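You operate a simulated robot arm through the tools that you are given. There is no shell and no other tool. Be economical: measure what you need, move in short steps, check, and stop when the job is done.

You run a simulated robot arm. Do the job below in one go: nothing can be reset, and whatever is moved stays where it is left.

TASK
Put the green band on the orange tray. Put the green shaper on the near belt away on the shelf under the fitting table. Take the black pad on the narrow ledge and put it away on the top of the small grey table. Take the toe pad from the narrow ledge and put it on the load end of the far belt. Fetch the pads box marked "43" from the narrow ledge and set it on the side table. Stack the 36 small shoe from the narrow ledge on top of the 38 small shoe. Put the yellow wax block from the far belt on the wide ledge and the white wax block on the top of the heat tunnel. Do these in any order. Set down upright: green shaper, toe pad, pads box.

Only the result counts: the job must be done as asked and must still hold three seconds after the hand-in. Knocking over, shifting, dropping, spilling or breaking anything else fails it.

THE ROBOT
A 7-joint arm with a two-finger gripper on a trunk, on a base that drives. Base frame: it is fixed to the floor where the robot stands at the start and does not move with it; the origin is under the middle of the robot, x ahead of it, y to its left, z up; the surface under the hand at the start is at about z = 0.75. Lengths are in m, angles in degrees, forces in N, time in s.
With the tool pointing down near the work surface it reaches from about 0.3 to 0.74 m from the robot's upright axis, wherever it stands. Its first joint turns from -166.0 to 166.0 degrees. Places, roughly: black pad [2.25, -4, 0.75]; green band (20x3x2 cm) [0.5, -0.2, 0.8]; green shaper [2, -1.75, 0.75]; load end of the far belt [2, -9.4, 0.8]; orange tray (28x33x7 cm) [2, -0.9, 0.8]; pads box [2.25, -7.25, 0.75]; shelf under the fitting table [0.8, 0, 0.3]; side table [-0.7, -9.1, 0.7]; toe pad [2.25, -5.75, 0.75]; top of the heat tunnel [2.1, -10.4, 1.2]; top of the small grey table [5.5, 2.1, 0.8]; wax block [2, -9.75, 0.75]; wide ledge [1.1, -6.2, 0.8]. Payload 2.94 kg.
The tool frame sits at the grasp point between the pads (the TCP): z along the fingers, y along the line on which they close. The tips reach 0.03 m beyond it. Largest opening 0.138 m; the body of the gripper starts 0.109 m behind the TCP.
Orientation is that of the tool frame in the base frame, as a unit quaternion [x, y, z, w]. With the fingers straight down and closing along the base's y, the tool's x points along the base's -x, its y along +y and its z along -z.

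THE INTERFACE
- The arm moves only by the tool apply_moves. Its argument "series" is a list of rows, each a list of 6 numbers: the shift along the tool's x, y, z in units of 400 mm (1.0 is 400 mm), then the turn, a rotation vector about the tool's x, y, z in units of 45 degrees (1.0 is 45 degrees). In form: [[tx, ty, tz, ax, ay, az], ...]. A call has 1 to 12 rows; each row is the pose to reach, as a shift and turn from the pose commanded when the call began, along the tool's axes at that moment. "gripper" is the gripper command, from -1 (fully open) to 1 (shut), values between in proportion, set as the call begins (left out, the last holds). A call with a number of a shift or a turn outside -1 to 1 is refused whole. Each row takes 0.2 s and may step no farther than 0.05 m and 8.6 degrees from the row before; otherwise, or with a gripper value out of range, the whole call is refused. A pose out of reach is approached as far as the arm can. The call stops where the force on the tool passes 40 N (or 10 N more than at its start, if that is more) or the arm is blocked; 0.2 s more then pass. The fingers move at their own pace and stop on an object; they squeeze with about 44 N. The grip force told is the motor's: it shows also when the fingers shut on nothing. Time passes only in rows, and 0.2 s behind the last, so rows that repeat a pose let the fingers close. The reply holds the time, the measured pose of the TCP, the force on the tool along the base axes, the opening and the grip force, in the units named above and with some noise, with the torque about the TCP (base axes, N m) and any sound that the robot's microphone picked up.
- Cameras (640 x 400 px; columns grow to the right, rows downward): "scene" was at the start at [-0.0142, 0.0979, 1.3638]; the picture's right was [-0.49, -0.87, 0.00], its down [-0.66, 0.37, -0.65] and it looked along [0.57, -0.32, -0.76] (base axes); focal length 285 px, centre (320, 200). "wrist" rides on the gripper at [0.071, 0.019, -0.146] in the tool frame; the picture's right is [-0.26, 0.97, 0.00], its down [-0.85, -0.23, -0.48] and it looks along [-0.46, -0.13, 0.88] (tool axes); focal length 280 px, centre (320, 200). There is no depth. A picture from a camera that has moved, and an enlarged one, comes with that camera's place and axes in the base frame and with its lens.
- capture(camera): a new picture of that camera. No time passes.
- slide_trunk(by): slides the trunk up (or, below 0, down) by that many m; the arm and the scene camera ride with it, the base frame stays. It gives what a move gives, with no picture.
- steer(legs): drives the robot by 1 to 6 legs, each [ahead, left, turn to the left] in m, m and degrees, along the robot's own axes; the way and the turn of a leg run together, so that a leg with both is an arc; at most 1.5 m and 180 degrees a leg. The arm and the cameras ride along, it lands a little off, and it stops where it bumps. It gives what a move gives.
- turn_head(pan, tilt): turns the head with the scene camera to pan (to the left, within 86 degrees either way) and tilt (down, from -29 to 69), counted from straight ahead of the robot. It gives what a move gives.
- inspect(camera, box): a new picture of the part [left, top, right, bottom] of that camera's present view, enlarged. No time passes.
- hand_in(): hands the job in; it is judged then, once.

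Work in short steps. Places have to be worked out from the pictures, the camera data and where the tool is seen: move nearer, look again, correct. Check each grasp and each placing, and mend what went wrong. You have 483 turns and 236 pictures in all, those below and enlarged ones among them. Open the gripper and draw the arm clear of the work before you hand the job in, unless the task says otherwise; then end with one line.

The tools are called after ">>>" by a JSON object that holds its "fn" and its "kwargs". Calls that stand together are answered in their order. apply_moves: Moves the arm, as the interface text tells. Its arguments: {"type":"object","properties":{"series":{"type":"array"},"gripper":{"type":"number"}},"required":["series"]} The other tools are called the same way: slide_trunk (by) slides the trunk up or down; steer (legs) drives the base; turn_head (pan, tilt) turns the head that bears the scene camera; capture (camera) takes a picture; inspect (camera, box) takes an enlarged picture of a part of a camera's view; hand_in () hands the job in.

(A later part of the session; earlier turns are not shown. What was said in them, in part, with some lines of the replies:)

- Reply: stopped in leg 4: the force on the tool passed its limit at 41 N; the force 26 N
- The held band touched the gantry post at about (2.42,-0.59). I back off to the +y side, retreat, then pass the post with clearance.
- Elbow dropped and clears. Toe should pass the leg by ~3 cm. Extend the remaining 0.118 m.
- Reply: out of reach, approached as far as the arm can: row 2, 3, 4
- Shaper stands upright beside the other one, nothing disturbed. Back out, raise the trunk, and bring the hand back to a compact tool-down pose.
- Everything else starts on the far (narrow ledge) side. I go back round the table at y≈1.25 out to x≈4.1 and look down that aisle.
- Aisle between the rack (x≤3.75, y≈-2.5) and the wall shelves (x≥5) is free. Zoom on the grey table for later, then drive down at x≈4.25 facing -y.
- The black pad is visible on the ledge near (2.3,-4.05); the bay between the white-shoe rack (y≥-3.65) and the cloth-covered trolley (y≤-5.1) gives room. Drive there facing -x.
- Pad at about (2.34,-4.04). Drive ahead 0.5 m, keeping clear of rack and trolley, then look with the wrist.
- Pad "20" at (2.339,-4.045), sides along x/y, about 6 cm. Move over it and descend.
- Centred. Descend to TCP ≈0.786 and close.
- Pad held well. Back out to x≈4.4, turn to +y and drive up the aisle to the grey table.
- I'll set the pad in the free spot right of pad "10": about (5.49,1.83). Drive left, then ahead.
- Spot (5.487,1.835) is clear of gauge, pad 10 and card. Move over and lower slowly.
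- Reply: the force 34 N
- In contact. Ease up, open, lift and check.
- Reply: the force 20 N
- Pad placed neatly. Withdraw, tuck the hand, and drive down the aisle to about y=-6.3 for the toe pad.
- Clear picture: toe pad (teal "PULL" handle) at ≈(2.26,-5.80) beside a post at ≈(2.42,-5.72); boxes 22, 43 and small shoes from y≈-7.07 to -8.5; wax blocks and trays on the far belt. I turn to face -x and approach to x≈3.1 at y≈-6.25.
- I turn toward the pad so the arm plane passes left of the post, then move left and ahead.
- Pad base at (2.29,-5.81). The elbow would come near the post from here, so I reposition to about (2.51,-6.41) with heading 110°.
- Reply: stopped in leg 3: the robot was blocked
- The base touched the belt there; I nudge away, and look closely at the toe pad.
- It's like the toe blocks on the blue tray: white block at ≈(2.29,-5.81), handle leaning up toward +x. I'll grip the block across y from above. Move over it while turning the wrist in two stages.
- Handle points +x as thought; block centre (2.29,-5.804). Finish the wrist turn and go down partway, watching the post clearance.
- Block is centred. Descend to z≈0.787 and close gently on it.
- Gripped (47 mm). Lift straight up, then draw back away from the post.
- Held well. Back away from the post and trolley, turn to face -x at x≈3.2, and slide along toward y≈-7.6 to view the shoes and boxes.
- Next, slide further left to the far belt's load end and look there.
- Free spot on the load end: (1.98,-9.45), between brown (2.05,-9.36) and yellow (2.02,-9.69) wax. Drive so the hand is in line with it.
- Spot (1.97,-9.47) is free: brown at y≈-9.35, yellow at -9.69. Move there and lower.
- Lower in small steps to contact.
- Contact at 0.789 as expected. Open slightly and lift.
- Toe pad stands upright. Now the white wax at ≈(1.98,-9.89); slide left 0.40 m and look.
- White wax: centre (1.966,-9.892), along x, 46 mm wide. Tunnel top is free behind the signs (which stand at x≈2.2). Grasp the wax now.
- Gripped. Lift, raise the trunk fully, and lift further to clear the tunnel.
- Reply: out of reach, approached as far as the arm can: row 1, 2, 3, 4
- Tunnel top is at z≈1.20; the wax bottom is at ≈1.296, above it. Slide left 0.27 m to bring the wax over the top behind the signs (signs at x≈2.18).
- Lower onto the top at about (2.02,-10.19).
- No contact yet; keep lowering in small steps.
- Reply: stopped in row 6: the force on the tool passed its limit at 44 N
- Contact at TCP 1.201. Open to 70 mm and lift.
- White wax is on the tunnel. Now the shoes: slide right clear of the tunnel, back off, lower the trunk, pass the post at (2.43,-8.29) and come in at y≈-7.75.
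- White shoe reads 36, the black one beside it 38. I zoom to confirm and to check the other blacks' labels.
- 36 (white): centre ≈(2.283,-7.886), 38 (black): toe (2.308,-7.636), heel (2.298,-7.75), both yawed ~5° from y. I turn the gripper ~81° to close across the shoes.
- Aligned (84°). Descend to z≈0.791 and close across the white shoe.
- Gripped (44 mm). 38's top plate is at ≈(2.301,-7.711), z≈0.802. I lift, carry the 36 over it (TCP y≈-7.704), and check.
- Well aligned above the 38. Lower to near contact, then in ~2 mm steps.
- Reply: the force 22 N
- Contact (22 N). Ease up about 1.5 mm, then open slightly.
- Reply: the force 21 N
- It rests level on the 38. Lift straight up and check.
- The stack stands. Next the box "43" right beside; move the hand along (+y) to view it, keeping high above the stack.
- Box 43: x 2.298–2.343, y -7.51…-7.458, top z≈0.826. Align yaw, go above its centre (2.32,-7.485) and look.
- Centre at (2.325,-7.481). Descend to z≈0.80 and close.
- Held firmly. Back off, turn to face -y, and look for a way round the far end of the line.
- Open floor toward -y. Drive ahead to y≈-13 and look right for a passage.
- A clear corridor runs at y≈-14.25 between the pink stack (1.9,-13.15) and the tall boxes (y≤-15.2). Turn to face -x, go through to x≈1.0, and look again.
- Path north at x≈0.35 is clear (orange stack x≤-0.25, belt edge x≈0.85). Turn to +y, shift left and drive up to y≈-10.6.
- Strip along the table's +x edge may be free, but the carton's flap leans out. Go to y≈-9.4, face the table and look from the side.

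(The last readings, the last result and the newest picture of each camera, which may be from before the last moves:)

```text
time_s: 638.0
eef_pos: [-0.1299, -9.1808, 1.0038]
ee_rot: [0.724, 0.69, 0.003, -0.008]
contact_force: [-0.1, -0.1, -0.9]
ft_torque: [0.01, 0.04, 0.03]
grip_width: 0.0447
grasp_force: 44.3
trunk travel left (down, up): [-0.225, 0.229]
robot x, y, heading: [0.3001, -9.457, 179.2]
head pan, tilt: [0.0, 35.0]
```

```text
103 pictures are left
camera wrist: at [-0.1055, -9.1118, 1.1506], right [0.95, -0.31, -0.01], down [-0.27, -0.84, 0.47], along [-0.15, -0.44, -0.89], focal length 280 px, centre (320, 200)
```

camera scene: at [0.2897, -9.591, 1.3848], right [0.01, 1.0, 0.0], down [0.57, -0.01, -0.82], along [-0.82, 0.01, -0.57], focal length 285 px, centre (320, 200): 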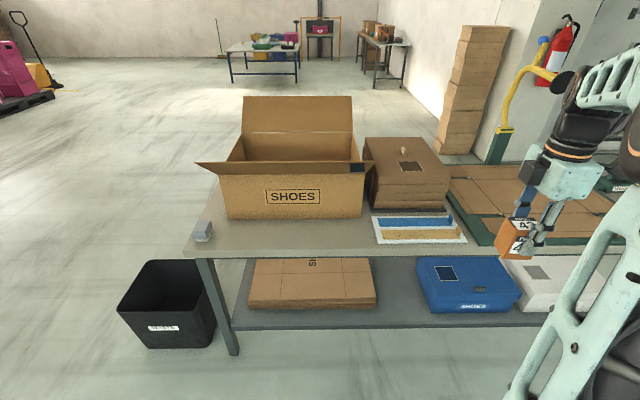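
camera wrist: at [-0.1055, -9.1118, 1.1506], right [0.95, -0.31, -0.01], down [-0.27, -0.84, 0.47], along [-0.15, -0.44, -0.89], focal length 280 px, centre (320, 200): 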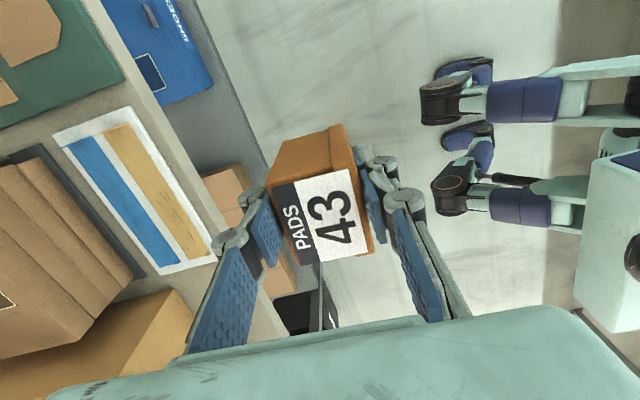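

No front flap: the strip in front of the carton (x -0.573…-0.40, y≈-9.6) is free. I'll set the box at (-0.48,-9.62) with the gripper turned to close along y. Shift the hand left while turning it.

>>> {"fn": "apply_moves", "kwargs": {"series": [[-0.11, 0.005, 0, 0, 0, 0.11], [-0.22, 0.01, 0, 0, 0, 0.22], [-0.33, 0.016, 0, 0, 0, 0.33], [-0.44, 0.02, 0, 0, 0, 0.44], [-0.55, 0.027, 0, 0, 0, 0.55], [-0.66, 0.03, 0, 0, 0, 0.66], [-0.77, 0.037, 0, 0, 0, 0.77], [-0.88, 0.043, 0, 0, 0, 0.88], [-0.99, 0.049, 0, 0, 0, 0.99]]}}

>>> {"fn": "apply_moves", "kwargs": {"series": [[0, 0, 0, 0, 0, 0.18], [0, 0, 0, 0, 0, 0.36], [0, 0, 0, 0, 0, 0.54], [0, 0, 0, 0, 0, 0.72], [0, 0, 0, 0, 0, 0.9], [0, 0, 0, 0, 0, 0.95]]}}

>>> {"fn": "steer", "kwargs": {"legs": [[0.18, 0, 0]]}}

>>> {"fn": "capture", "kwargs": {"camera": "wrist"}}

>>> {"fn": "capture", "kwargs": {"camera": "scene"}}

```text
time_s: 640.0
eef_pos: [-0.132, -9.5767, 0.9977]
ee_rot: [0.932, 0.361, 0.0, -0.007]
contact_force: [-0.2, 0.3, -1.0]
ft_torque: [0.03, -0.02, 0.06]
grip_width: 0.0447
grasp_force: 44.4
trunk travel left (down, up): [-0.225, 0.229]
robot x, y, heading: [0.3013, -9.4569, 179.1]
head pan, tilt: [0.0, 35.0]
```

```text
time_s: 641.4
eef_pos: [-0.1298, -9.5758, 0.9989]
ee_rot: [1.0, -0.003, -0.003, -0.007]
contact_force: [0.1, -0.4, -0.9]
ft_torque: [0.02, -0.01, 0.02]
grip_width: 0.0447
grasp_force: 43.5
trunk travel left (down, up): [-0.225, 0.229]
robot x, y, heading: [0.2985, -9.4584, 178.9]
head pan, tilt: [0.0, 35.0]
```

```text
time_s: 642.9
eef_pos: [-0.3101, -9.5709, 0.9974]
ee_rot: [1.0, -0.005, -0.003, -0.007]
contact_force: [0.5, 0.4, -0.6]
ft_torque: [-0.01, -0.01, 0.0]
grip_width: 0.0446
grasp_force: 43.5
trunk travel left (down, up): [-0.225, 0.229]
robot x, y, heading: [0.1213, -9.4538, 178.8]
head pan, tilt: [0.0, 35.0]
```

```text
102 pictures are left
camera wrist: at [-0.2391, -9.5924, 1.1432], right [-0.27, -0.96, -0.01], down [-0.84, 0.23, 0.48], along [-0.46, 0.14, -0.87], focal length 280 px, centre (320, 200)
```

wrist: 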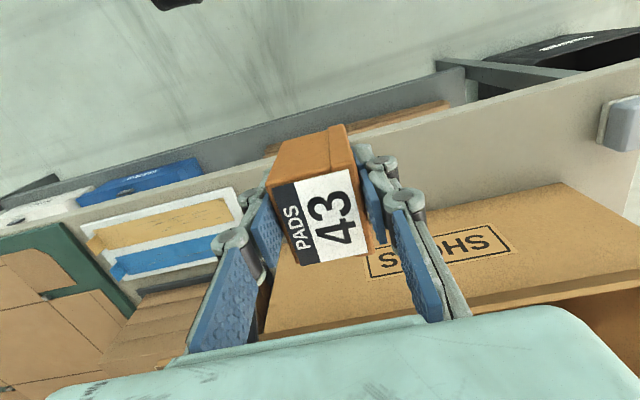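

```text
101 pictures are left
camera scene: at [0.1087, -9.5877, 1.3847], right [0.02, 1.0, 0.0], down [0.57, -0.01, -0.82], along [-0.82, 0.02, -0.57], focal length 285 px, centre (320, 200)
```

scene: 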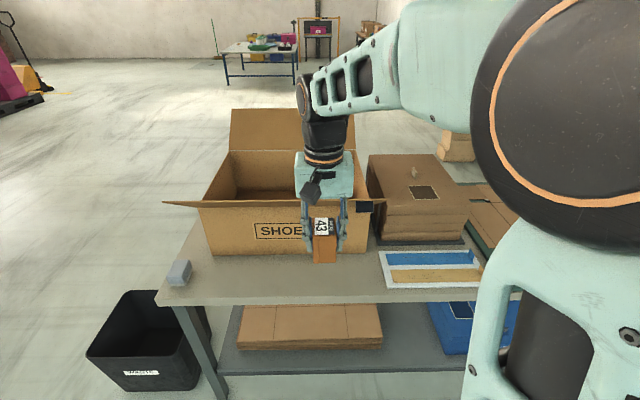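

Place at (-0.455,-9.64). Move over and lower.

>>> {"fn": "apply_moves", "kwargs": {"series": [[-0.1, 0.05, 0, 0, 0, 0], [-0.2, 0.1, 0, 0, 0, 0], [-0.3, 0.15, 0, 0, 0, 0], [-0.3625, 0.1725, 0.05, 0, 0, 0], [-0.3625, 0.1725, 0.16, 0, 0, 0], [-0.3625, 0.1725, 0.27, 0, 0, 0], [-0.3625, 0.1725, 0.38, 0, 0, 0], [-0.3625, 0.1725, 0.48, 0, 0, 0], [-0.3625, 0.1725, 0.55, 0, 0, 0]]}}

>>> {"fn": "capture", "kwargs": {"camera": "wrist"}}

>>> {"fn": "capture", "kwargs": {"camera": "scene"}}

```text
time_s: 644.0
eef_pos: [-0.4557, -9.6417, 0.9712]
ee_rot: [1.0, -0.002, -0.016, 0.001]
contact_force: [9.6, 2.9, 20.6]
ft_torque: [-0.93, 1.19, 0.23]
grip_width: 0.0448
grasp_force: 43.9
trunk travel left (down, up): [-0.225, 0.229]
robot x, y, heading: [0.1252, -9.4526, 178.7]
head pan, tilt: [0.0, 35.0]
stopped in row 5: the force on the tool passed its limit at 58 N (the readings are from after the stop); the commanded pose is now the measured one
```

```text
100 pictures are left
camera wrist: at [-0.3814, -9.6608, 1.1138], right [-0.27, -0.96, 0.01], down [-0.83, 0.23, 0.5], along [-0.49, 0.13, -0.86], focal length 280 px, centre (320, 200)
```

wrist: 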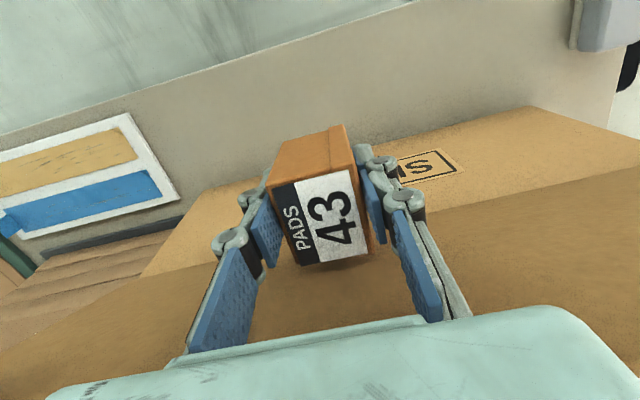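

```text
99 pictures are left
camera scene: at [0.1121, -9.5862, 1.3853], right [0.02, 1.0, 0.0], down [0.57, -0.01, -0.82], along [-0.82, 0.02, -0.57], focal length 285 px, centre (320, 200)
```

scene: 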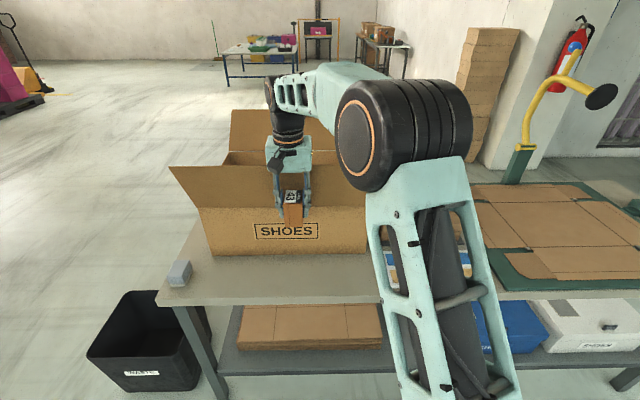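

The box touched something: the carton has a front flap leaning out at z≈0.92. I lift away immediately and inspect.

>>> {"fn": "apply_moves", "kwargs": {"series": [[0, 0, -0.05, 0, 0, 0], [0, 0, -0.12, 0, 0, 0], [0.1, 0, -0.12, 0, 0, 0], [0.2, 0, -0.12, 0, 0, 0], [0.3, 0, -0.12, 0, 0, 0], [0.4, 0, -0.12, 0, 0, 0]]}}

>>> {"fn": "capture", "kwargs": {"camera": "scene"}}

>>> {"fn": "capture", "kwargs": {"camera": "wrist"}}

```text
time_s: 645.4
eef_pos: [-0.2973, -9.6441, 1.0101]
ee_rot: [1.0, -0.003, -0.011, -0.002]
contact_force: [0.4, -0.4, -2.1]
ft_torque: [-0.02, -0.03, -0.03]
grip_width: 0.0448
grasp_force: 44.3
trunk travel left (down, up): [-0.225, 0.229]
robot x, y, heading: [0.1217, -9.4517, 178.7]
head pan, tilt: [0.0, 35.0]
```

```text
98 pictures are left
camera scene: at [0.1089, -9.5877, 1.3847], right [0.02, 1.0, 0.0], down [0.57, -0.01, -0.82], along [-0.82, 0.02, -0.57], focal length 285 px, centre (320, 200)
```

scene: 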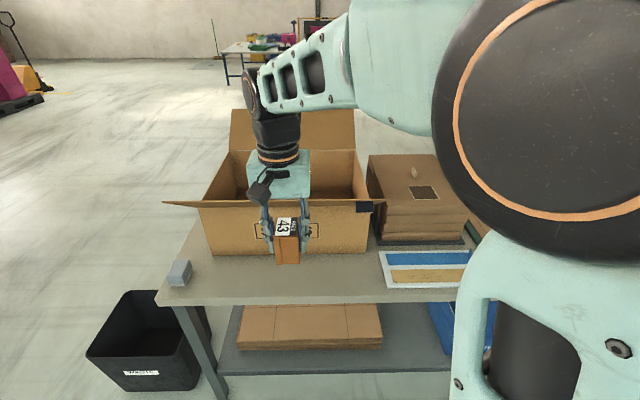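

```text
97 pictures are left
camera wrist: at [-0.2225, -9.6631, 1.1544], right [-0.27, -0.96, 0.0], down [-0.84, 0.23, 0.5], along [-0.48, 0.13, -0.87], focal length 280 px, centre (320, 200)
```

wrist: 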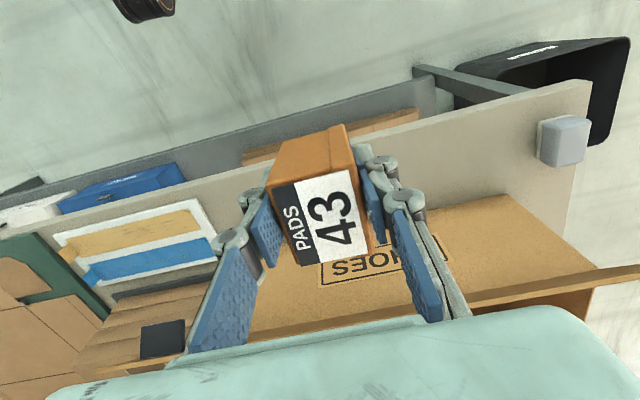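

The flap sprang back and the carton hasn't shifted. That strip is not reachable from above, so I look for another free area: slide toward +y and look down on the rest of the table.

>>> {"fn": "steer", "kwargs": {"legs": [[-0.1, 0, 0], [0, -0.75, 0]]}}

>>> {"fn": "capture", "kwargs": {"camera": "scene"}}

>>> {"fn": "capture", "kwargs": {"camera": "wrist"}}

```text
time_s: 653.2
eef_pos: [-0.1802, -8.8848, 1.0116]
ee_rot: [1.0, -0.01, -0.011, -0.003]
contact_force: [0.4, 0.2, -0.7]
ft_torque: [0.0, 0.01, 0.01]
grip_width: 0.0449
grasp_force: 44.1
trunk travel left (down, up): [-0.225, 0.229]
robot x, y, heading: [0.2458, -8.7014, 178.0]
head pan, tilt: [0.0, 35.0]
```

```text
96 pictures are left
camera scene: at [0.2267, -8.8342, 1.3847], right [0.04, 1.0, 0.0], down [0.57, -0.02, -0.82], along [-0.82, 0.03, -0.57], focal length 285 px, centre (320, 200)
```

scene: 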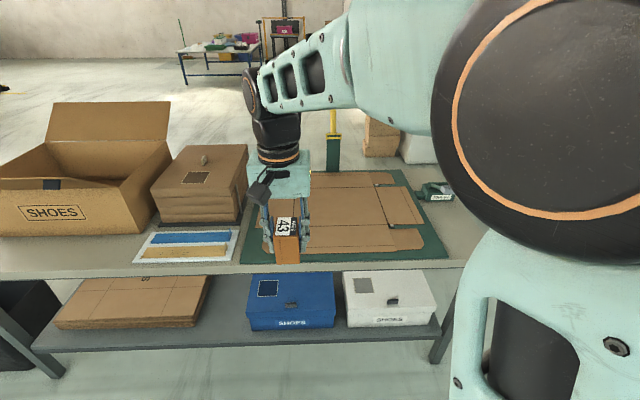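

```text
95 pictures are left
camera wrist: at [-0.1066, -8.9041, 1.1543], right [-0.28, -0.96, 0.0], down [-0.83, 0.25, 0.5], along [-0.47, 0.14, -0.87], focal length 280 px, centre (320, 200)
```

wrist: 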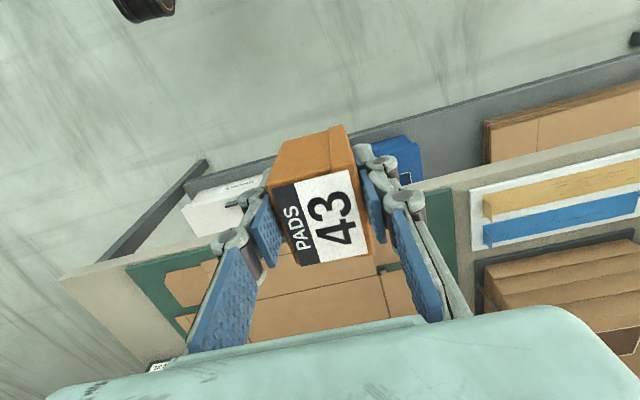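

A free strip lies at the +y end of the table (y≈-8.39…-8.22, stapler at x≈-0.76). I'll set the box at about (-0.48,-8.305). Drive right and ahead.

>>> {"fn": "steer", "kwargs": {"legs": [[0, -0.575, 1], [0.15, 0, 0]]}}

>>> {"fn": "capture", "kwargs": {"camera": "wrist"}}

>>> {"fn": "capture", "kwargs": {"camera": "scene"}}

```text
time_s: 659.7
eef_pos: [-0.3108, -8.3133, 1.0116]
ee_rot: [1.0, -0.005, -0.011, -0.004]
contact_force: [-1.4, 0.8, -0.6]
ft_torque: [0.0, 0.01, 0.02]
grip_width: 0.045
grasp_force: 44.4
trunk travel left (down, up): [-0.225, 0.229]
robot x, y, heading: [0.1088, -8.1256, 178.6]
head pan, tilt: [0.0, 35.0]
```

```text
94 pictures are left
camera wrist: at [-0.2362, -8.3338, 1.1543], right [-0.27, -0.96, 0.0], down [-0.84, 0.24, 0.5], along [-0.48, 0.13, -0.87], focal length 280 px, centre (320, 200)
```

wrist: 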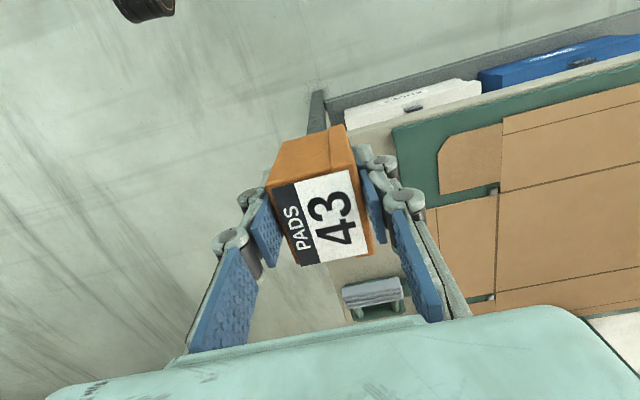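

```text
93 pictures are left
camera scene: at [0.0961, -8.2597, 1.3847], right [0.02, 1.0, 0.0], down [0.57, -0.01, -0.82], along [-0.82, 0.02, -0.57], focal length 285 px, centre (320, 200)
```

scene: 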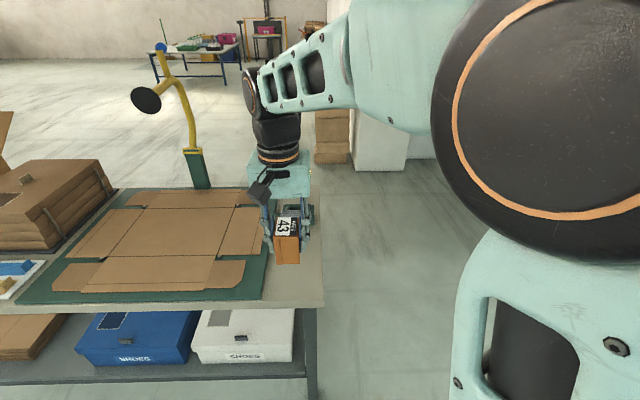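

Spot (-0.47,-8.32) is free (mat edge -8.41, table end -8.235). Move out and lower, correcting the slight tilt.

>>> {"fn": "apply_moves", "kwargs": {"series": [[-0.1, 0.005, 0, 0, 0.01, 0], [-0.2, 0.01, 0, 0, 0.02, 0], [-0.3, 0.015, 0, 0, 0.033, 0], [-0.4, 0.017, 0.02, 0, 0.033, 0], [-0.4, 0.017, 0.12, 0, 0.033, 0], [-0.4, 0.017, 0.23, 0, 0.033, 0], [-0.4, 0.017, 0.34, 0, 0.033, 0], [-0.4, 0.017, 0.45, 0, 0.033, 0], [-0.4, 0.017, 0.56, 0, 0.033, 0], [-0.4, 0.017, 0.6, 0, 0.033, 0]]}}

>>> {"fn": "capture", "kwargs": {"camera": "wrist"}}

>>> {"fn": "inspect", "kwargs": {"camera": "scene", "box": [200, 180, 380, 320]}}

```text
time_s: 661.9
eef_pos: [-0.4744, -8.3196, 0.7728]
ee_rot: [1.0, -0.005, 0.002, -0.002]
contact_force: [-0.5, -0.4, -1.2]
ft_torque: [0.01, 0.0, -0.01]
grip_width: 0.0447
grasp_force: 44.0
trunk travel left (down, up): [-0.225, 0.229]
robot x, y, heading: [0.1097, -8.1254, 178.6]
head pan, tilt: [0.0, 35.0]
```

```text
92 pictures are left
camera wrist: at [-0.4049, -8.3387, 0.9193], right [-0.27, -0.96, -0.01], down [-0.85, 0.24, 0.47], along [-0.45, 0.13, -0.88], focal length 280 px, centre (320, 200)
```

wrist: 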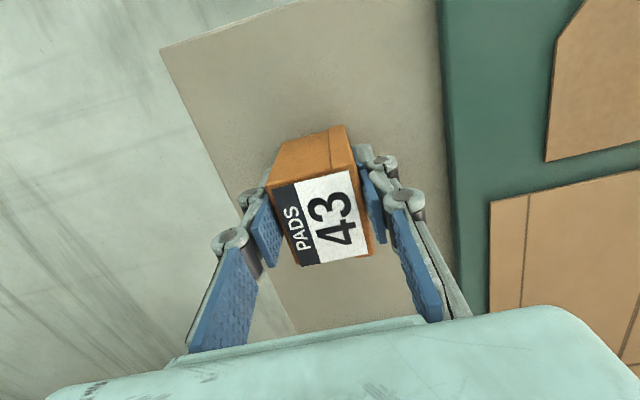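

```text
2.86 times, centred on (290, 250) of scene
camera zoom: at [0.096, -8.2597, 1.3847], right [0.02, 1.0, 0.0], down [0.57, -0.01, -0.82], along [-0.82, 0.02, -0.57], focal length 814 px, centre (406, 57)
```

zoom: 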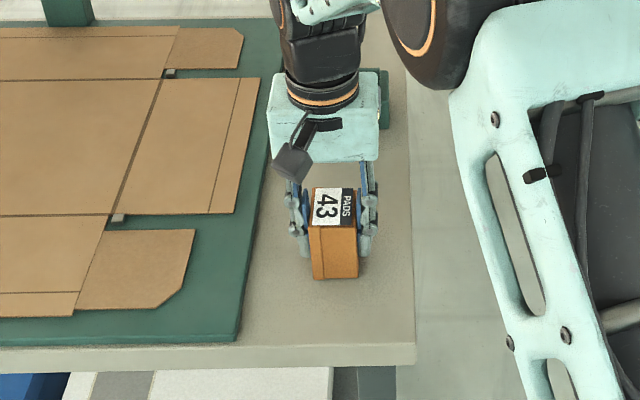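

Good spot. Lower in small steps to contact.

>>> {"fn": "apply_moves", "kwargs": {"series": [[0, 0, 0.02, 0, 0, 0], [0, 0, 0.035, 0, 0, 0], [0, 0, 0.043, 0, 0, 0], [0, 0, 0.05, 0, 0, 0], [0, 0, 0.056, 0, 0, 0], [0, 0, 0.062, 0, 0, 0]]}}

```text
time_s: 663.3
eef_pos: [-0.4744, -8.318, 0.7551]
ee_rot: [1.0, -0.004, -0.002, 0.0]
contact_force: [-1.4, -3.5, 38.3]
ft_torque: [-0.14, 0.03, -0.01]
grip_width: 0.0449
grasp_force: 43.5
trunk travel left (down, up): [-0.225, 0.229]
robot x, y, heading: [0.1104, -8.1264, 178.4]
head pan, tilt: [0.0, 35.0]
```

>>> {"fn": "apply_moves", "kwargs": {"series": [[0, 0, -0.01, 0, 0, 0], [0, 0, -0.01, 0, 0, 0]]}}

>>> {"fn": "apply_moves", "kwargs": {"series": [[0, 0, 0, 0, 0, 0], [0, 0, 0, 0, 0, 0], [0, 0, -0.05, 0, 0, 0], [0, 0, -0.15, 0, 0, 0], [0, 0, -0.27, 0, 0, 0], [0, 0, -0.39, 0, 0, 0], [0, 0, -0.5, 0, 0, 0]], "gripper": 0}}

>>> {"fn": "inspect", "kwargs": {"camera": "scene", "box": [200, 180, 380, 320]}}

```text
time_s: 663.9
eef_pos: [-0.4757, -8.3193, 0.7556]
ee_rot: [1.0, -0.004, 0.0, -0.002]
contact_force: [-4.2, -4.1, 23.5]
ft_torque: [-0.31, 0.85, 0.09]
grip_width: 0.0445
grasp_force: 44.2
trunk travel left (down, up): [-0.225, 0.229]
robot x, y, heading: [0.1086, -8.1248, 178.5]
head pan, tilt: [0.0, 35.0]
```

```text
time_s: 665.5
eef_pos: [-0.4749, -8.3171, 0.9535]
ee_rot: [1.0, -0.005, 0.003, -0.002]
contact_force: [-0.3, 0.5, -0.1]
ft_torque: [-0.01, -0.02, 0.0]
grip_width: 0.0692
grasp_force: 0.1
trunk travel left (down, up): [-0.225, 0.229]
robot x, y, heading: [0.113, -8.1278, 178.5]
head pan, tilt: [0.0, 35.0]
```

```text
2.86 times, centred on (290, 250) of scene
camera zoom: at [0.0963, -8.2596, 1.3847], right [0.02, 1.0, 0.0], down [0.57, -0.01, -0.82], along [-0.82, 0.02, -0.57], focal length 814 px, centre (406, 57)
```

zoom: 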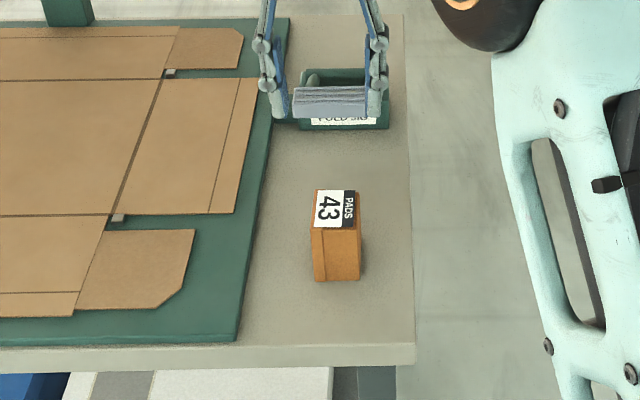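

Box 43 stands upright on the side table. Withdraw, tuck the hand, and return round the -y end for the yellow wax.

>>> {"fn": "steer", "kwargs": {"legs": [[-0.35, 0, 0]]}}

>>> {"fn": "apply_moves", "kwargs": {"series": [[0.05, -0.1, -0.02, 0, 0, 0], [0.1, -0.2, -0.04, 0, 0, 0], [0.15, -0.3, -0.06, 0, 0, 0], [0.2, -0.4, -0.08, 0, 0, 0], [0.22, -0.47, -0.1, 0, 0, 0]]}}

>>> {"fn": "steer", "kwargs": {"legs": [[0, 0, 91.5], [1.5, 0.1, 0], [1.5, 0, 0], [1.5, 0, 0], [1.45, 0, 0]]}}

```text
time_s: 667.8
eef_pos: [-0.1198, -8.3231, 0.9524]
ee_rot: [1.0, -0.008, 0.002, -0.003]
contact_force: [-0.2, -0.3, -0.5]
ft_torque: [-0.03, 0.01, -0.02]
grip_width: 0.0688
grasp_force: 0.1
trunk travel left (down, up): [-0.225, 0.229]
robot x, y, heading: [0.4639, -8.1339, 178.4]
head pan, tilt: [0.0, 35.0]
```

```text
time_s: 669.0
eef_pos: [-0.0273, -8.1357, 0.9937]
ee_rot: [1.0, -0.008, 0.001, -0.002]
contact_force: [0.1, -0.5, 0.1]
ft_torque: [0.03, 0.0, -0.02]
grip_width: 0.0689
grasp_force: 0.1
trunk travel left (down, up): [-0.225, 0.229]
robot x, y, heading: [0.468, -8.1373, 177.9]
head pan, tilt: [0.0, 35.0]
```

```text
refused: leg 2 is longer than a leg can be; nothing moved
```

>>> {"fn": "steer", "kwargs": {"legs": [[0, 0, 91.5], [1.4, -0.08, 0], [1.5, 0, 0], [1.5, 0, 0], [1.5, 0, 0]]}}

>>> {"fn": "turn_head", "kwargs": {"pan": 40, "tilt": 20}}

>>> {"fn": "capture", "kwargs": {"camera": "scene"}}

```text
time_s: 701.0
eef_pos: [0.4076, -14.5363, 0.9946]
ee_rot: [0.704, 0.711, 0.001, -0.003]
contact_force: [-0.9, -0.3, 0.6]
ft_torque: [0.02, 0.01, 0.0]
grip_width: 0.0691
grasp_force: 0.0
trunk travel left (down, up): [-0.225, 0.229]
robot x, y, heading: [0.3947, -14.0399, -90.6]
head pan, tilt: [0.0, 35.0]
```

```text
time_s: 702.1
eef_pos: [0.4086, -14.5355, 0.9952]
ee_rot: [0.704, 0.711, 0.0, -0.003]
contact_force: [0.1, -0.7, 0.9]
ft_torque: [-0.01, -0.05, 0.0]
grip_width: 0.0692
grasp_force: 0.1
trunk travel left (down, up): [-0.225, 0.229]
robot x, y, heading: [0.3961, -14.0391, -90.6]
head pan, tilt: [40.0, 20.0]
```

```text
89 pictures are left
camera scene: at [0.5879, -14.0328, 1.4086], right [-0.77, -0.64, 0.0], down [-0.22, 0.26, -0.94], along [0.6, -0.72, -0.34], focal length 285 px, centre (320, 200)
```

scene: 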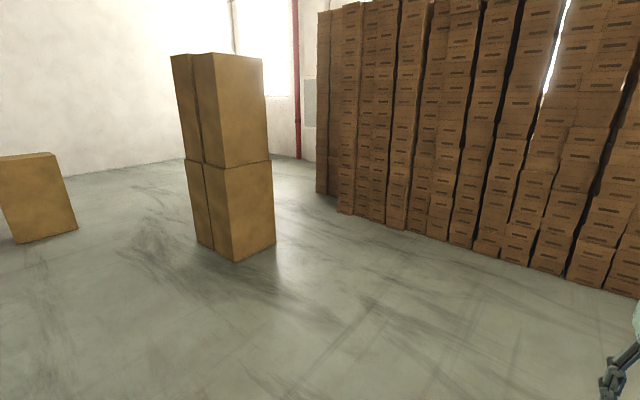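

Corridor clear. Slide left (+x) at y≈-14.2 to x≈3.4, turn to face -x and go back up to y≈-9.6.

>>> {"fn": "steer", "kwargs": {"legs": [[0.17, 0, 0.6], [0, 1.5, 0], [0, 1.5, 0], [0, 0, -90], [0, -1.5, 0], [0, -1.5, 0]]}}

>>> {"fn": "steer", "kwargs": {"legs": [[0, -1.5, 0]]}}

>>> {"fn": "turn_head", "kwargs": {"pan": 5, "tilt": 38}}

>>> {"fn": "capture", "kwargs": {"camera": "scene"}}

```text
time_s: 759.0
eef_pos: [3.0247, -11.3136, 0.9936]
ee_rot: [1.0, 0.004, 0.002, -0.003]
contact_force: [-0.7, 0.1, 0.3]
ft_torque: [0.02, -0.03, 0.0]
grip_width: 0.0689
grasp_force: 0.1
trunk travel left (down, up): [-0.225, 0.229]
robot x, y, heading: [3.5198, -11.3042, 179.5]
head pan, tilt: [40.0, 20.0]
```

```text
time_s: 772.3
eef_pos: [3.031, -9.8123, 0.9943]
ee_rot: [1.0, 0.007, 0.002, -0.003]
contact_force: [0.6, 0.5, 0.0]
ft_torque: [-0.01, 0.0, 0.04]
grip_width: 0.069
grasp_force: 0.1
trunk travel left (down, up): [-0.225, 0.229]
robot x, y, heading: [3.5266, -9.7991, 179.9]
head pan, tilt: [40.0, 20.0]
```

```text
time_s: 773.3
eef_pos: [3.0312, -9.8123, 0.9943]
ee_rot: [1.0, 0.006, 0.002, -0.003]
contact_force: [0.0, 0.3, 0.2]
ft_torque: [0.0, 0.0, -0.01]
grip_width: 0.0688
grasp_force: 0.0
trunk travel left (down, up): [-0.225, 0.229]
robot x, y, heading: [3.5259, -9.796, 179.8]
head pan, tilt: [5.0, 38.0]
```

```text
88 pictures are left
camera scene: at [3.5183, -9.9407, 1.3802], right [-0.09, 1.0, 0.0], down [0.61, 0.05, -0.79], along [-0.79, -0.07, -0.62], focal length 285 px, centre (320, 200)
```

scene: 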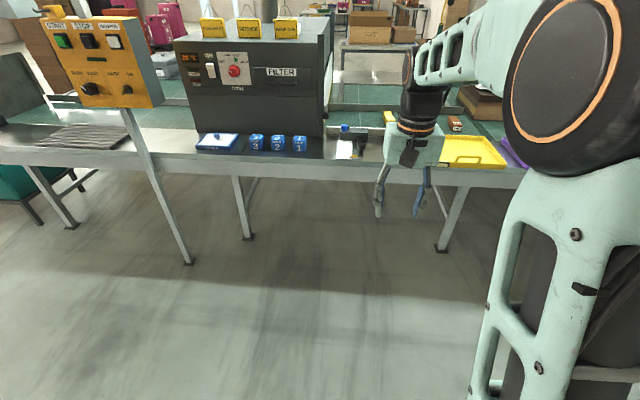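

Line up with the yellow wax (2.0,-9.69): right 0.1 m, ahead 0.88 m.

>>> {"fn": "steer", "kwargs": {"legs": [[0, -0.1, 0], [0.86, 0, 0]]}}

>>> {"fn": "apply_moves", "kwargs": {"series": [[-0.1, 0, 0, 0, 0, 0], [-0.2, 0, 0, 0, 0, 0], [-0.3, 0, 0, 0, 0, 0], [-0.36, 0, 0, 0, 0, 0], [-0.36, 0, 0, 0, 0, 0]], "gripper": -0.16}}

>>> {"fn": "capture", "kwargs": {"camera": "wrist"}}

```text
time_s: 779.0
eef_pos: [2.1789, -9.7268, 0.9949]
ee_rot: [1.0, 0.015, 0.002, -0.003]
contact_force: [0.9, 0.0, 0.5]
ft_torque: [0.02, 0.0, -0.02]
grip_width: 0.0693
grasp_force: 0.0
trunk travel left (down, up): [-0.225, 0.229]
robot x, y, heading: [2.6692, -9.6983, -179.0]
head pan, tilt: [5.0, 38.0]
```

```text
time_s: 780.2
eef_pos: [2.0343, -9.732, 0.9947]
ee_rot: [1.0, 0.014, 0.002, -0.003]
contact_force: [0.3, -0.6, -0.1]
ft_torque: [0.02, 0.0, 0.0]
grip_width: 0.08
grasp_force: 0.2
trunk travel left (down, up): [-0.225, 0.229]
robot x, y, heading: [2.6718, -9.7025, -178.8]
head pan, tilt: [5.0, 38.0]
```

```text
87 pictures are left
camera wrist: at [2.1055, -9.7492, 1.1398], right [-0.23, -0.97, -0.01], down [-0.86, 0.2, 0.47], along [-0.46, 0.12, -0.88], focal length 280 px, centre (320, 200)
```

wrist: 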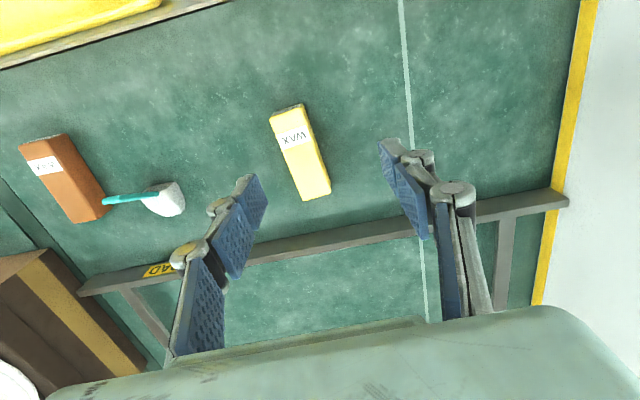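

Wax centre (1.988,-9.692), along x. Move over, descend and grip.

>>> {"fn": "apply_moves", "kwargs": {"series": [[-0.06, -0.05, 0.03, 0, 0, 0], [-0.1125, -0.1025, 0.1, 0, 0, 0], [-0.1125, -0.1025, 0.21, 0, 0, 0], [-0.1125, -0.1025, 0.32, 0, 0, 0], [-0.1125, -0.1025, 0.43, 0, 0, 0], [-0.1125, -0.1025, 0.5, 0, 0, 0], [-0.1125, -0.1025, 0.522, 0, 0, 0], [-0.1125, -0.1025, 0.522, 0, 0, 0]]}}

>>> {"fn": "apply_moves", "kwargs": {"series": [[0, 0, 0, 0, 0, 0], [0, 0, 0, 0, 0, 0], [0, 0, 0, 0, 0, 0], [0, 0, 0, 0, 0, 0]], "gripper": 1}}

>>> {"fn": "apply_moves", "kwargs": {"series": [[0, 0, -0.05, 0, 0, 0], [0, 0, -0.15, 0, 0, 0], [0, 0, -0.27, 0, 0, 0], [0, 0, -0.39, 0, 0, 0], [0, 0, -0.52, 0, 0, 0]]}}

>>> {"fn": "capture", "kwargs": {"camera": "wrist"}}

```text
time_s: 782.0
eef_pos: [1.9882, -9.691, 0.7846]
ee_rot: [1.0, 0.015, 0.003, -0.002]
contact_force: [0.6, 0.0, -0.4]
ft_torque: [0.0, 0.01, -0.02]
grip_width: 0.0801
grasp_force: 0.2
trunk travel left (down, up): [-0.225, 0.229]
robot x, y, heading: [2.6731, -9.7036, -179.2]
head pan, tilt: [5.0, 38.0]
```

```text
time_s: 783.0
eef_pos: [1.9886, -9.6897, 0.7842]
ee_rot: [1.0, 0.015, 0.001, -0.003]
contact_force: [0.5, -1.4, 0.3]
ft_torque: [0.02, 0.02, 0.05]
grip_width: 0.0429
grasp_force: 44.0
trunk travel left (down, up): [-0.225, 0.229]
robot x, y, heading: [2.6724, -9.7028, -179.1]
head pan, tilt: [5.0, 38.0]
```

```text
refused: row 5 steps farther than a row can; nothing moved
```

```text
86 pictures are left
camera wrist: at [2.0591, -9.7078, 0.9304], right [-0.23, -0.97, -0.01], down [-0.86, 0.2, 0.47], along [-0.46, 0.12, -0.88], focal length 280 px, centre (320, 200)
```

wrist: 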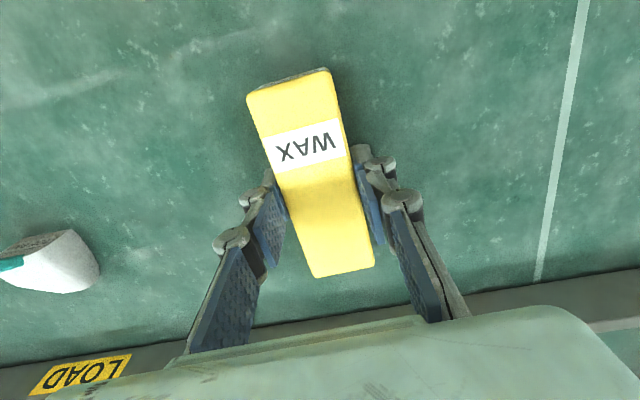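

Gripped. Lift and retract, then back off and take the same way round.

>>> {"fn": "apply_moves", "kwargs": {"series": [[0, 0, -0.05, 0, 0, 0], [0, 0, -0.15, 0, 0, 0], [0, 0, -0.27, 0, 0, 0], [0, 0, -0.39, 0, 0, 0], [0, 0, -0.5, 0, 0, 0], [0.1, 0, -0.52, 0, 0, 0], [0.2, 0, -0.52, 0, 0, 0], [0.3, 0, -0.52, 0, 0, 0], [0.4, 0, -0.52, 0, 0, 0], [0.46, 0, -0.52, 0, 0, 0]]}}

>>> {"fn": "steer", "kwargs": {"legs": [[-0.8, 0, -1], [0, 1.5, 0], [0, 1.5, 0], [0, 1.5, 0]]}}

>>> {"fn": "turn_head", "kwargs": {"pan": 0, "tilt": 20}}

>>> {"fn": "capture", "kwargs": {"camera": "scene"}}

```text
time_s: 785.2
eef_pos: [2.1708, -9.6881, 0.9895]
ee_rot: [1.0, 0.014, 0.001, -0.003]
contact_force: [-0.3, -0.1, -1.2]
ft_torque: [-0.02, -0.02, -0.02]
grip_width: 0.0428
grasp_force: 44.1
trunk travel left (down, up): [-0.225, 0.229]
robot x, y, heading: [2.6717, -9.7015, -179.0]
head pan, tilt: [5.0, 38.0]
```

```text
time_s: 827.9
eef_pos: [3.0836, -14.1615, 0.9895]
ee_rot: [1.0, 0.025, 0.003, -0.002]
contact_force: [0.3, -0.9, -1.6]
ft_torque: [-0.04, -0.03, -0.01]
grip_width: 0.0431
grasp_force: 44.1
trunk travel left (down, up): [-0.225, 0.229]
robot x, y, heading: [3.5846, -14.1704, -177.7]
head pan, tilt: [5.0, 38.0]
```

```text
time_s: 828.7
eef_pos: [3.0822, -14.1619, 0.9901]
ee_rot: [1.0, 0.025, 0.002, -0.003]
contact_force: [-0.3, -0.7, -2.0]
ft_torque: [-0.02, 0.01, 0.0]
grip_width: 0.0429
grasp_force: 44.2
trunk travel left (down, up): [-0.225, 0.229]
robot x, y, heading: [3.5861, -14.169, -177.8]
head pan, tilt: [0.0, 20.0]
```

```text
85 pictures are left
camera scene: at [3.5745, -14.3026, 1.4085], right [-0.04, 1.0, 0.0], down [0.34, 0.01, -0.94], along [-0.94, -0.03, -0.34], focal length 285 px, centre (320, 200)
```

scene: 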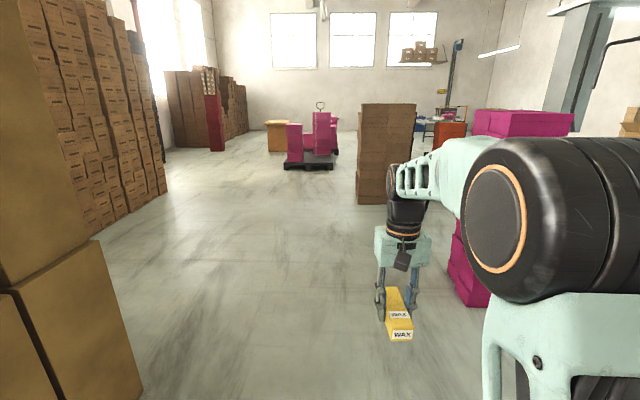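

Wax held. Go through the corridor to x≈1.0, turn to +y, shift to x≈0.28 and drive north along the near side.

>>> {"fn": "steer", "kwargs": {"legs": [[0, 0.06, -2.2], [1.3, 0, 0], [1.25, 0, 0], [0, 0, -90], [0, 0.72, 0], [1.4, 0, 0]]}}

>>> {"fn": "steer", "kwargs": {"legs": [[1.5, 0, 0], [1.5, 0, 0], [1.2, 0, 0]]}}

>>> {"fn": "turn_head", "kwargs": {"pan": -25, "tilt": 20}}

>>> {"fn": "capture", "kwargs": {"camera": "scene"}}

```text
time_s: 858.7
eef_pos: [0.4028, -12.2408, 0.9895]
ee_rot: [-0.706, 0.708, -0.003, -0.001]
contact_force: [0.6, -0.5, -1.1]
ft_torque: [-0.01, 0.0, -0.03]
grip_width: 0.043
grasp_force: 43.4
trunk travel left (down, up): [-0.225, 0.229]
robot x, y, heading: [0.3716, -12.744, 88.8]
head pan, tilt: [0.0, 20.0]
```

```text
time_s: 878.7
eef_pos: [0.3471, -8.0722, 0.9903]
ee_rot: [0.721, -0.693, 0.003, 0.0]
contact_force: [-0.4, 0.3, -1.1]
ft_torque: [0.0, -0.01, 0.02]
grip_width: 0.043
grasp_force: 44.6
trunk travel left (down, up): [-0.225, 0.229]
robot x, y, heading: [0.3375, -8.5731, 91.6]
head pan, tilt: [0.0, 20.0]
```

```text
time_s: 879.6
eef_pos: [0.3478, -8.072, 0.9893]
ee_rot: [0.721, -0.693, 0.005, 0.0]
contact_force: [-0.9, 0.4, -0.4]
ft_torque: [-0.01, 0.03, 0.0]
grip_width: 0.0429
grasp_force: 44.6
trunk travel left (down, up): [-0.225, 0.229]
robot x, y, heading: [0.3374, -8.5753, 91.5]
head pan, tilt: [-25.0, 20.0]
```

```text
84 pictures are left
camera scene: at [0.2396, -8.5713, 1.4086], right [0.92, -0.4, 0.0], down [-0.14, -0.31, -0.94], along [0.37, 0.86, -0.34], focal length 285 px, centre (320, 200)
```

scene: 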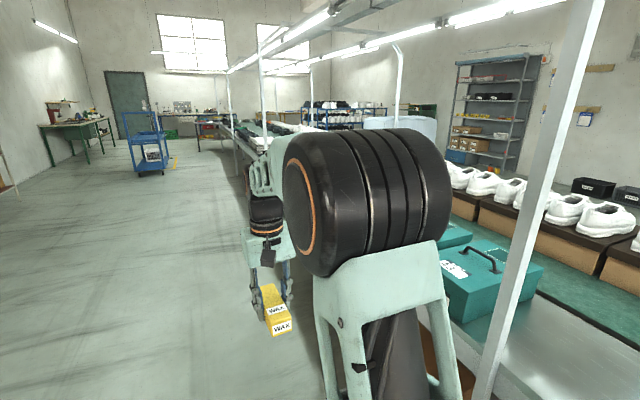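

>>> {"fn": "steer", "kwargs": {"legs": [[1.4, 0, -1.5]]}}

>>> {"fn": "turn_head", "kwargs": {"pan": -60, "tilt": 25}}

>>> {"fn": "capture", "kwargs": {"camera": "scene"}}

```text
time_s: 886.6
eef_pos: [0.3609, -6.6523, 0.9897]
ee_rot: [-0.707, 0.707, -0.004, -0.001]
contact_force: [0.2, -0.2, -1.6]
ft_torque: [0.0, -0.01, 0.01]
grip_width: 0.043
grasp_force: 44.3
trunk travel left (down, up): [-0.225, 0.229]
robot x, y, heading: [0.332, -7.1511, 89.2]
head pan, tilt: [-25.0, 20.0]
```

```text
time_s: 887.6
eef_pos: [0.3617, -6.6527, 0.9905]
ee_rot: [-0.707, 0.707, -0.004, 0.0]
contact_force: [-0.2, 0.1, -1.2]
ft_torque: [0.01, -0.02, 0.0]
grip_width: 0.0431
grasp_force: 43.9
trunk travel left (down, up): [-0.225, 0.229]
robot x, y, heading: [0.3353, -7.1546, 88.9]
head pan, tilt: [-60.0, 25.0]
```

```text
83 pictures are left
camera scene: at [0.2726, -7.1858, 1.4005], right [0.49, -0.87, 0.0], down [-0.37, -0.21, -0.91], along [0.79, 0.44, -0.42], focal length 285 px, centre (320, 200)
```

scene: 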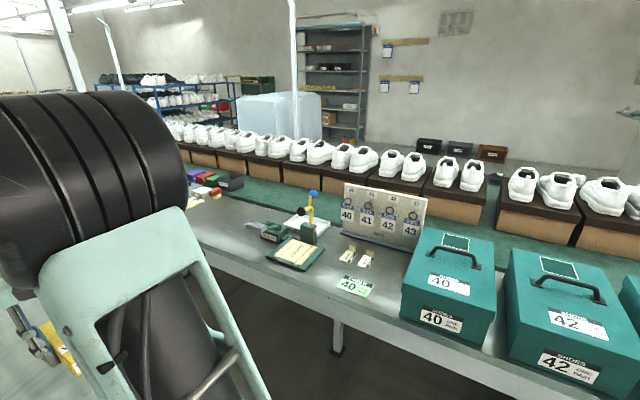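

The wide ledge is free around (1.05,-6.2). I move away from the belt, advance to y≈-6.2, turn to face it, and look.

>>> {"fn": "steer", "kwargs": {"legs": [[0, 0.25, 0], [0.95, 0, 0], [0, 0, -89]]}}

>>> {"fn": "turn_head", "kwargs": {"pan": 0, "tilt": 30}}

>>> {"fn": "capture", "kwargs": {"camera": "scene"}}

```text
time_s: 898.7
eef_pos: [0.5973, -6.2114, 0.9903]
ee_rot: [-0.024, 1.0, -0.002, -0.003]
contact_force: [0.1, -0.5, -1.7]
ft_torque: [-0.01, -0.02, 0.03]
grip_width: 0.0429
grasp_force: 44.5
trunk travel left (down, up): [-0.225, 0.229]
robot x, y, heading: [0.0964, -6.1997, 1.8]
head pan, tilt: [-60.0, 25.0]
```

```text
time_s: 900.0
eef_pos: [0.5959, -6.2094, 0.9904]
ee_rot: [-0.024, 1.0, -0.002, -0.002]
contact_force: [0.8, -1.1, -1.3]
ft_torque: [0.02, 0.0, 0.02]
grip_width: 0.0431
grasp_force: 44.1
trunk travel left (down, up): [-0.225, 0.229]
robot x, y, heading: [0.0963, -6.2012, 1.9]
head pan, tilt: [0.0, 30.0]
```

```text
82 pictures are left
camera scene: at [0.0983, -6.0667, 1.3925], right [0.03, -1.0, 0.0], down [-0.5, -0.02, -0.87], along [0.87, 0.03, -0.5], focal length 285 px, centre (320, 200)
```

scene: 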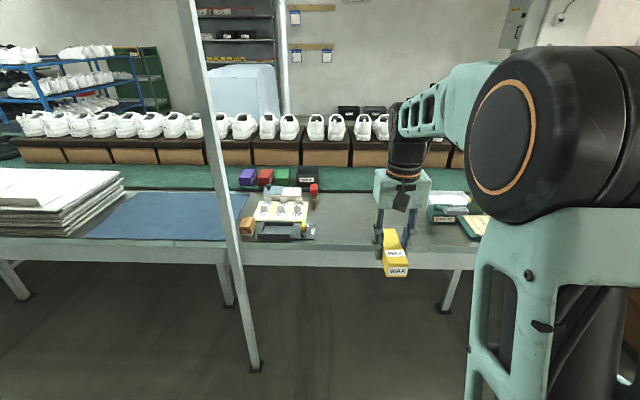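

Free area x 0.92–1.28, y -6.05…-6.45. Drive ahead 0.33 m and look with the wrist.

>>> {"fn": "steer", "kwargs": {"legs": [[0.33, 0, -1.5]]}}

>>> {"fn": "capture", "kwargs": {"camera": "wrist"}}

>>> {"fn": "capture", "kwargs": {"camera": "scene"}}

```text
time_s: 902.2
eef_pos: [0.9257, -6.2118, 0.9899]
ee_rot: [-0.014, 1.0, -0.003, -0.003]
contact_force: [-0.1, 0.0, -1.5]
ft_torque: [0.04, -0.01, 0.01]
grip_width: 0.0431
grasp_force: 44.4
trunk travel left (down, up): [-0.225, 0.229]
robot x, y, heading: [0.4186, -6.1983, 0.8]
head pan, tilt: [0.0, 30.0]
```

```text
81 pictures are left
camera wrist: at [0.8551, -6.1935, 1.1359], right [0.24, 0.97, -0.01], down [0.86, -0.2, 0.47], along [0.46, -0.12, -0.88], focal length 280 px, centre (320, 200)
```

wrist: 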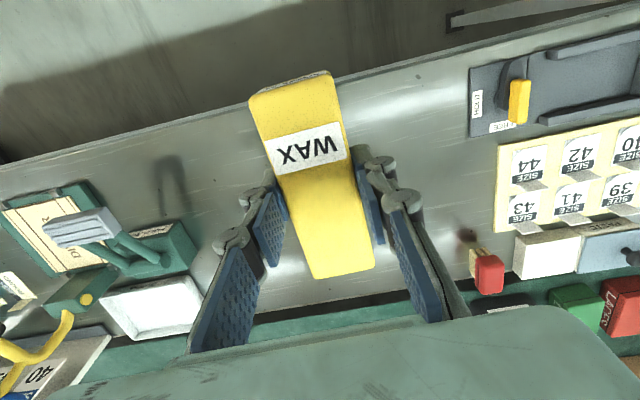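

```text
80 pictures are left
camera scene: at [0.4304, -6.0593, 1.3925], right [0.01, -1.0, 0.0], down [-0.5, -0.01, -0.87], along [0.87, 0.01, -0.5], focal length 285 px, centre (320, 200)
```

scene: 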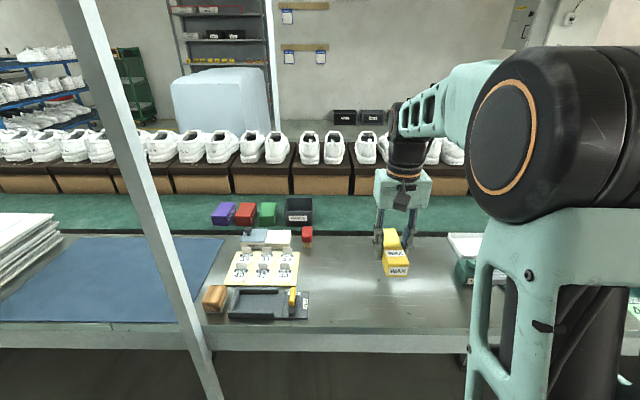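

Place at (1.07,-6.23). Move out and lower.

>>> {"fn": "apply_moves", "kwargs": {"series": [[-0.1, -0.02, 0, 0, 0, 0], [-0.2, -0.04, 0, 0, 0, 0], [-0.3, -0.055, 0, 0, 0, 0], [-0.361, -0.055, 0.05, 0, 0, 0], [-0.361, -0.055, 0.16, 0, 0, 0], [-0.361, -0.055, 0.27, 0, 0, 0], [-0.361, -0.055, 0.38, 0, 0, 0], [-0.361, -0.055, 0.46, 0, 0, 0]]}}

>>> {"fn": "capture", "kwargs": {"camera": "wrist"}}

>>> {"fn": "apply_moves", "kwargs": {"series": [[0, 0, 0.02, 0, 0, 0], [0, 0, 0.035, 0, 0, 0], [0, 0, 0.045, 0, 0, 0], [0, 0, 0.055, 0, 0, 0], [0, 0, 0.063, 0, 0, 0]]}}

```text
time_s: 904.0
eef_pos: [1.0691, -6.2307, 0.8028]
ee_rot: [-0.013, 1.0, -0.002, -0.002]
contact_force: [0.2, 0.0, -2.1]
ft_torque: [-0.01, -0.01, -0.02]
grip_width: 0.0429
grasp_force: 44.0
trunk travel left (down, up): [-0.225, 0.229]
robot x, y, heading: [0.4228, -6.1921, 0.7]
head pan, tilt: [0.0, 30.0]
```

```text
79 pictures are left
camera wrist: at [0.9977, -6.2126, 0.9492], right [0.24, 0.97, -0.01], down [0.86, -0.2, 0.47], along [0.46, -0.12, -0.88], focal length 280 px, centre (320, 200)
```

wrist: 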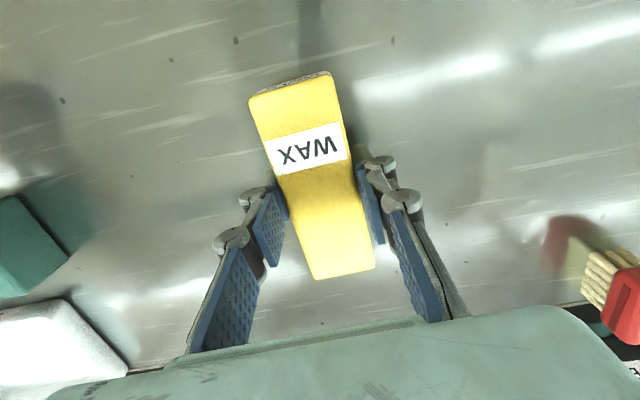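

```text
time_s: 905.2
eef_pos: [1.0687, -6.2329, 0.7846]
ee_rot: [-0.014, 1.0, -0.004, 0.003]
contact_force: [-2.5, 0.2, 27.6]
ft_torque: [0.05, 0.95, 0.0]
grip_width: 0.0432
grasp_force: 44.1
trunk travel left (down, up): [-0.225, 0.229]
robot x, y, heading: [0.4228, -6.1953, 0.7]
head pan, tilt: [0.0, 30.0]
```

Contact. Ease, open, lift and check.

>>> {"fn": "apply_moves", "kwargs": {"series": [[0, 0, -0.008, 0, 0, 0], [0, 0, -0.008, 0, 0, 0]]}}

>>> {"fn": "apply_moves", "kwargs": {"series": [[0, 0, 0, 0, 0, 0], [0, 0, 0, 0, 0, 0], [0, 0, -0.05, 0, 0, 0], [0, 0, -0.15, 0, 0, 0], [0, 0, -0.27, 0, 0, 0], [0, 0, -0.39, 0, 0, 0], [0, 0, -0.5, 0, 0, 0]], "gripper": 0}}

>>> {"fn": "capture", "kwargs": {"camera": "wrist"}}

```text
time_s: 905.8
eef_pos: [1.0686, -6.2318, 0.7836]
ee_rot: [-0.014, 1.0, -0.003, 0.0]
contact_force: [0.3, -0.4, 15.0]
ft_torque: [0.02, -1.13, 0.0]
grip_width: 0.0432
grasp_force: 44.0
trunk travel left (down, up): [-0.225, 0.229]
robot x, y, heading: [0.4276, -6.1965, 0.8]
head pan, tilt: [0.0, 30.0]
```

```text
time_s: 907.4
eef_pos: [1.0707, -6.228, 0.9823]
ee_rot: [-0.013, 1.0, -0.003, -0.003]
contact_force: [-0.4, 0.3, -0.4]
ft_torque: [0.0, 0.03, 0.0]
grip_width: 0.0691
grasp_force: 0.0
trunk travel left (down, up): [-0.225, 0.229]
robot x, y, heading: [0.4236, -6.1958, 0.8]
head pan, tilt: [0.0, 30.0]
```

```text
78 pictures are left
camera wrist: at [0.9994, -6.2098, 1.1269], right [0.24, 0.97, -0.01], down [0.86, -0.2, 0.47], along [0.46, -0.12, -0.88], focal length 280 px, centre (320, 200)
```

wrist: 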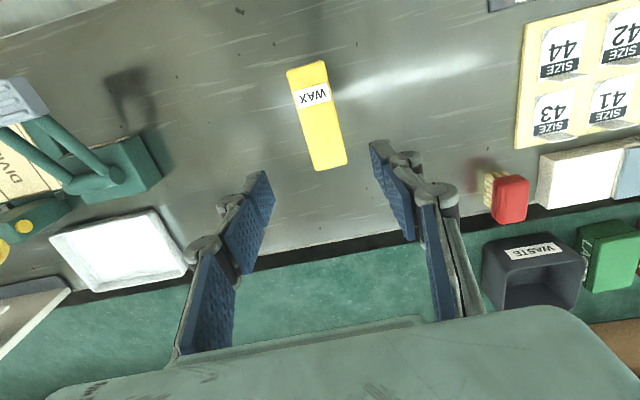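

Everything is placed. Back the arm clear with the gripper open.

>>> {"fn": "steer", "kwargs": {"legs": [[-0.45, 0, 0]]}}

>>> {"fn": "apply_moves", "kwargs": {"series": [[0, 0, 0, 0, 0, 0], [0, 0, 0, 0, 0, 0], [0, 0, 0, 0, 0, 0]], "gripper": -1}}

>>> {"fn": "capture", "kwargs": {"camera": "scene"}}

```text
time_s: 910.1
eef_pos: [0.6264, -6.2381, 0.9806]
ee_rot: [-0.01, 1.0, -0.004, -0.002]
contact_force: [-0.1, -0.3, 0.6]
ft_torque: [0.05, 0.0, 0.02]
grip_width: 0.0689
grasp_force: 0.0
trunk travel left (down, up): [-0.225, 0.229]
robot x, y, heading: [-0.0174, -6.1999, 0.3]
head pan, tilt: [0.0, 30.0]
```

```text
time_s: 910.9
eef_pos: [0.627, -6.2376, 0.9803]
ee_rot: [-0.009, 1.0, -0.003, -0.002]
contact_force: [0.2, -1.0, -0.4]
ft_torque: [-0.01, 0.01, -0.02]
grip_width: 0.1381
grasp_force: 0.0
trunk travel left (down, up): [-0.225, 0.229]
robot x, y, heading: [-0.0181, -6.2012, 0.4]
head pan, tilt: [0.0, 30.0]
```

```text
77 pictures are left
camera scene: at [-0.0116, -6.0633, 1.3925], right [0.0, -1.0, 0.0], down [-0.5, 0.0, -0.87], along [0.87, 0.0, -0.5], focal length 285 px, centre (320, 200)
```

scene: 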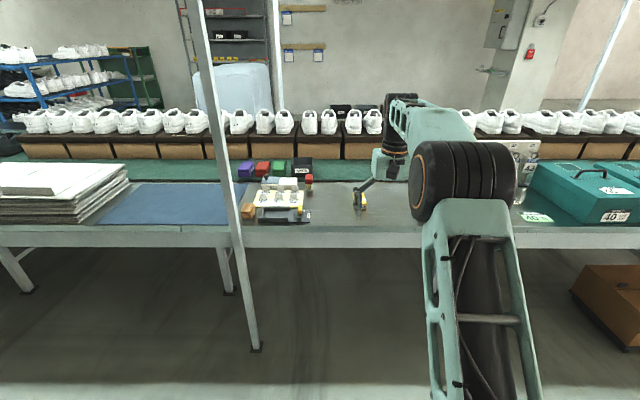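

All eight placements have been checked, the arm is clear and the gripper is open, so I hand in.

>>> {"fn": "hand_in", "kwargs": {}}

```text
The job is handed in.
```

All eight items were placed as asked and the job is handed in; on the way the held green band bumped a gantry post, the base touched the belt once, and the pads box pressed a carton flap on the side table, but nothing appeared to shift.
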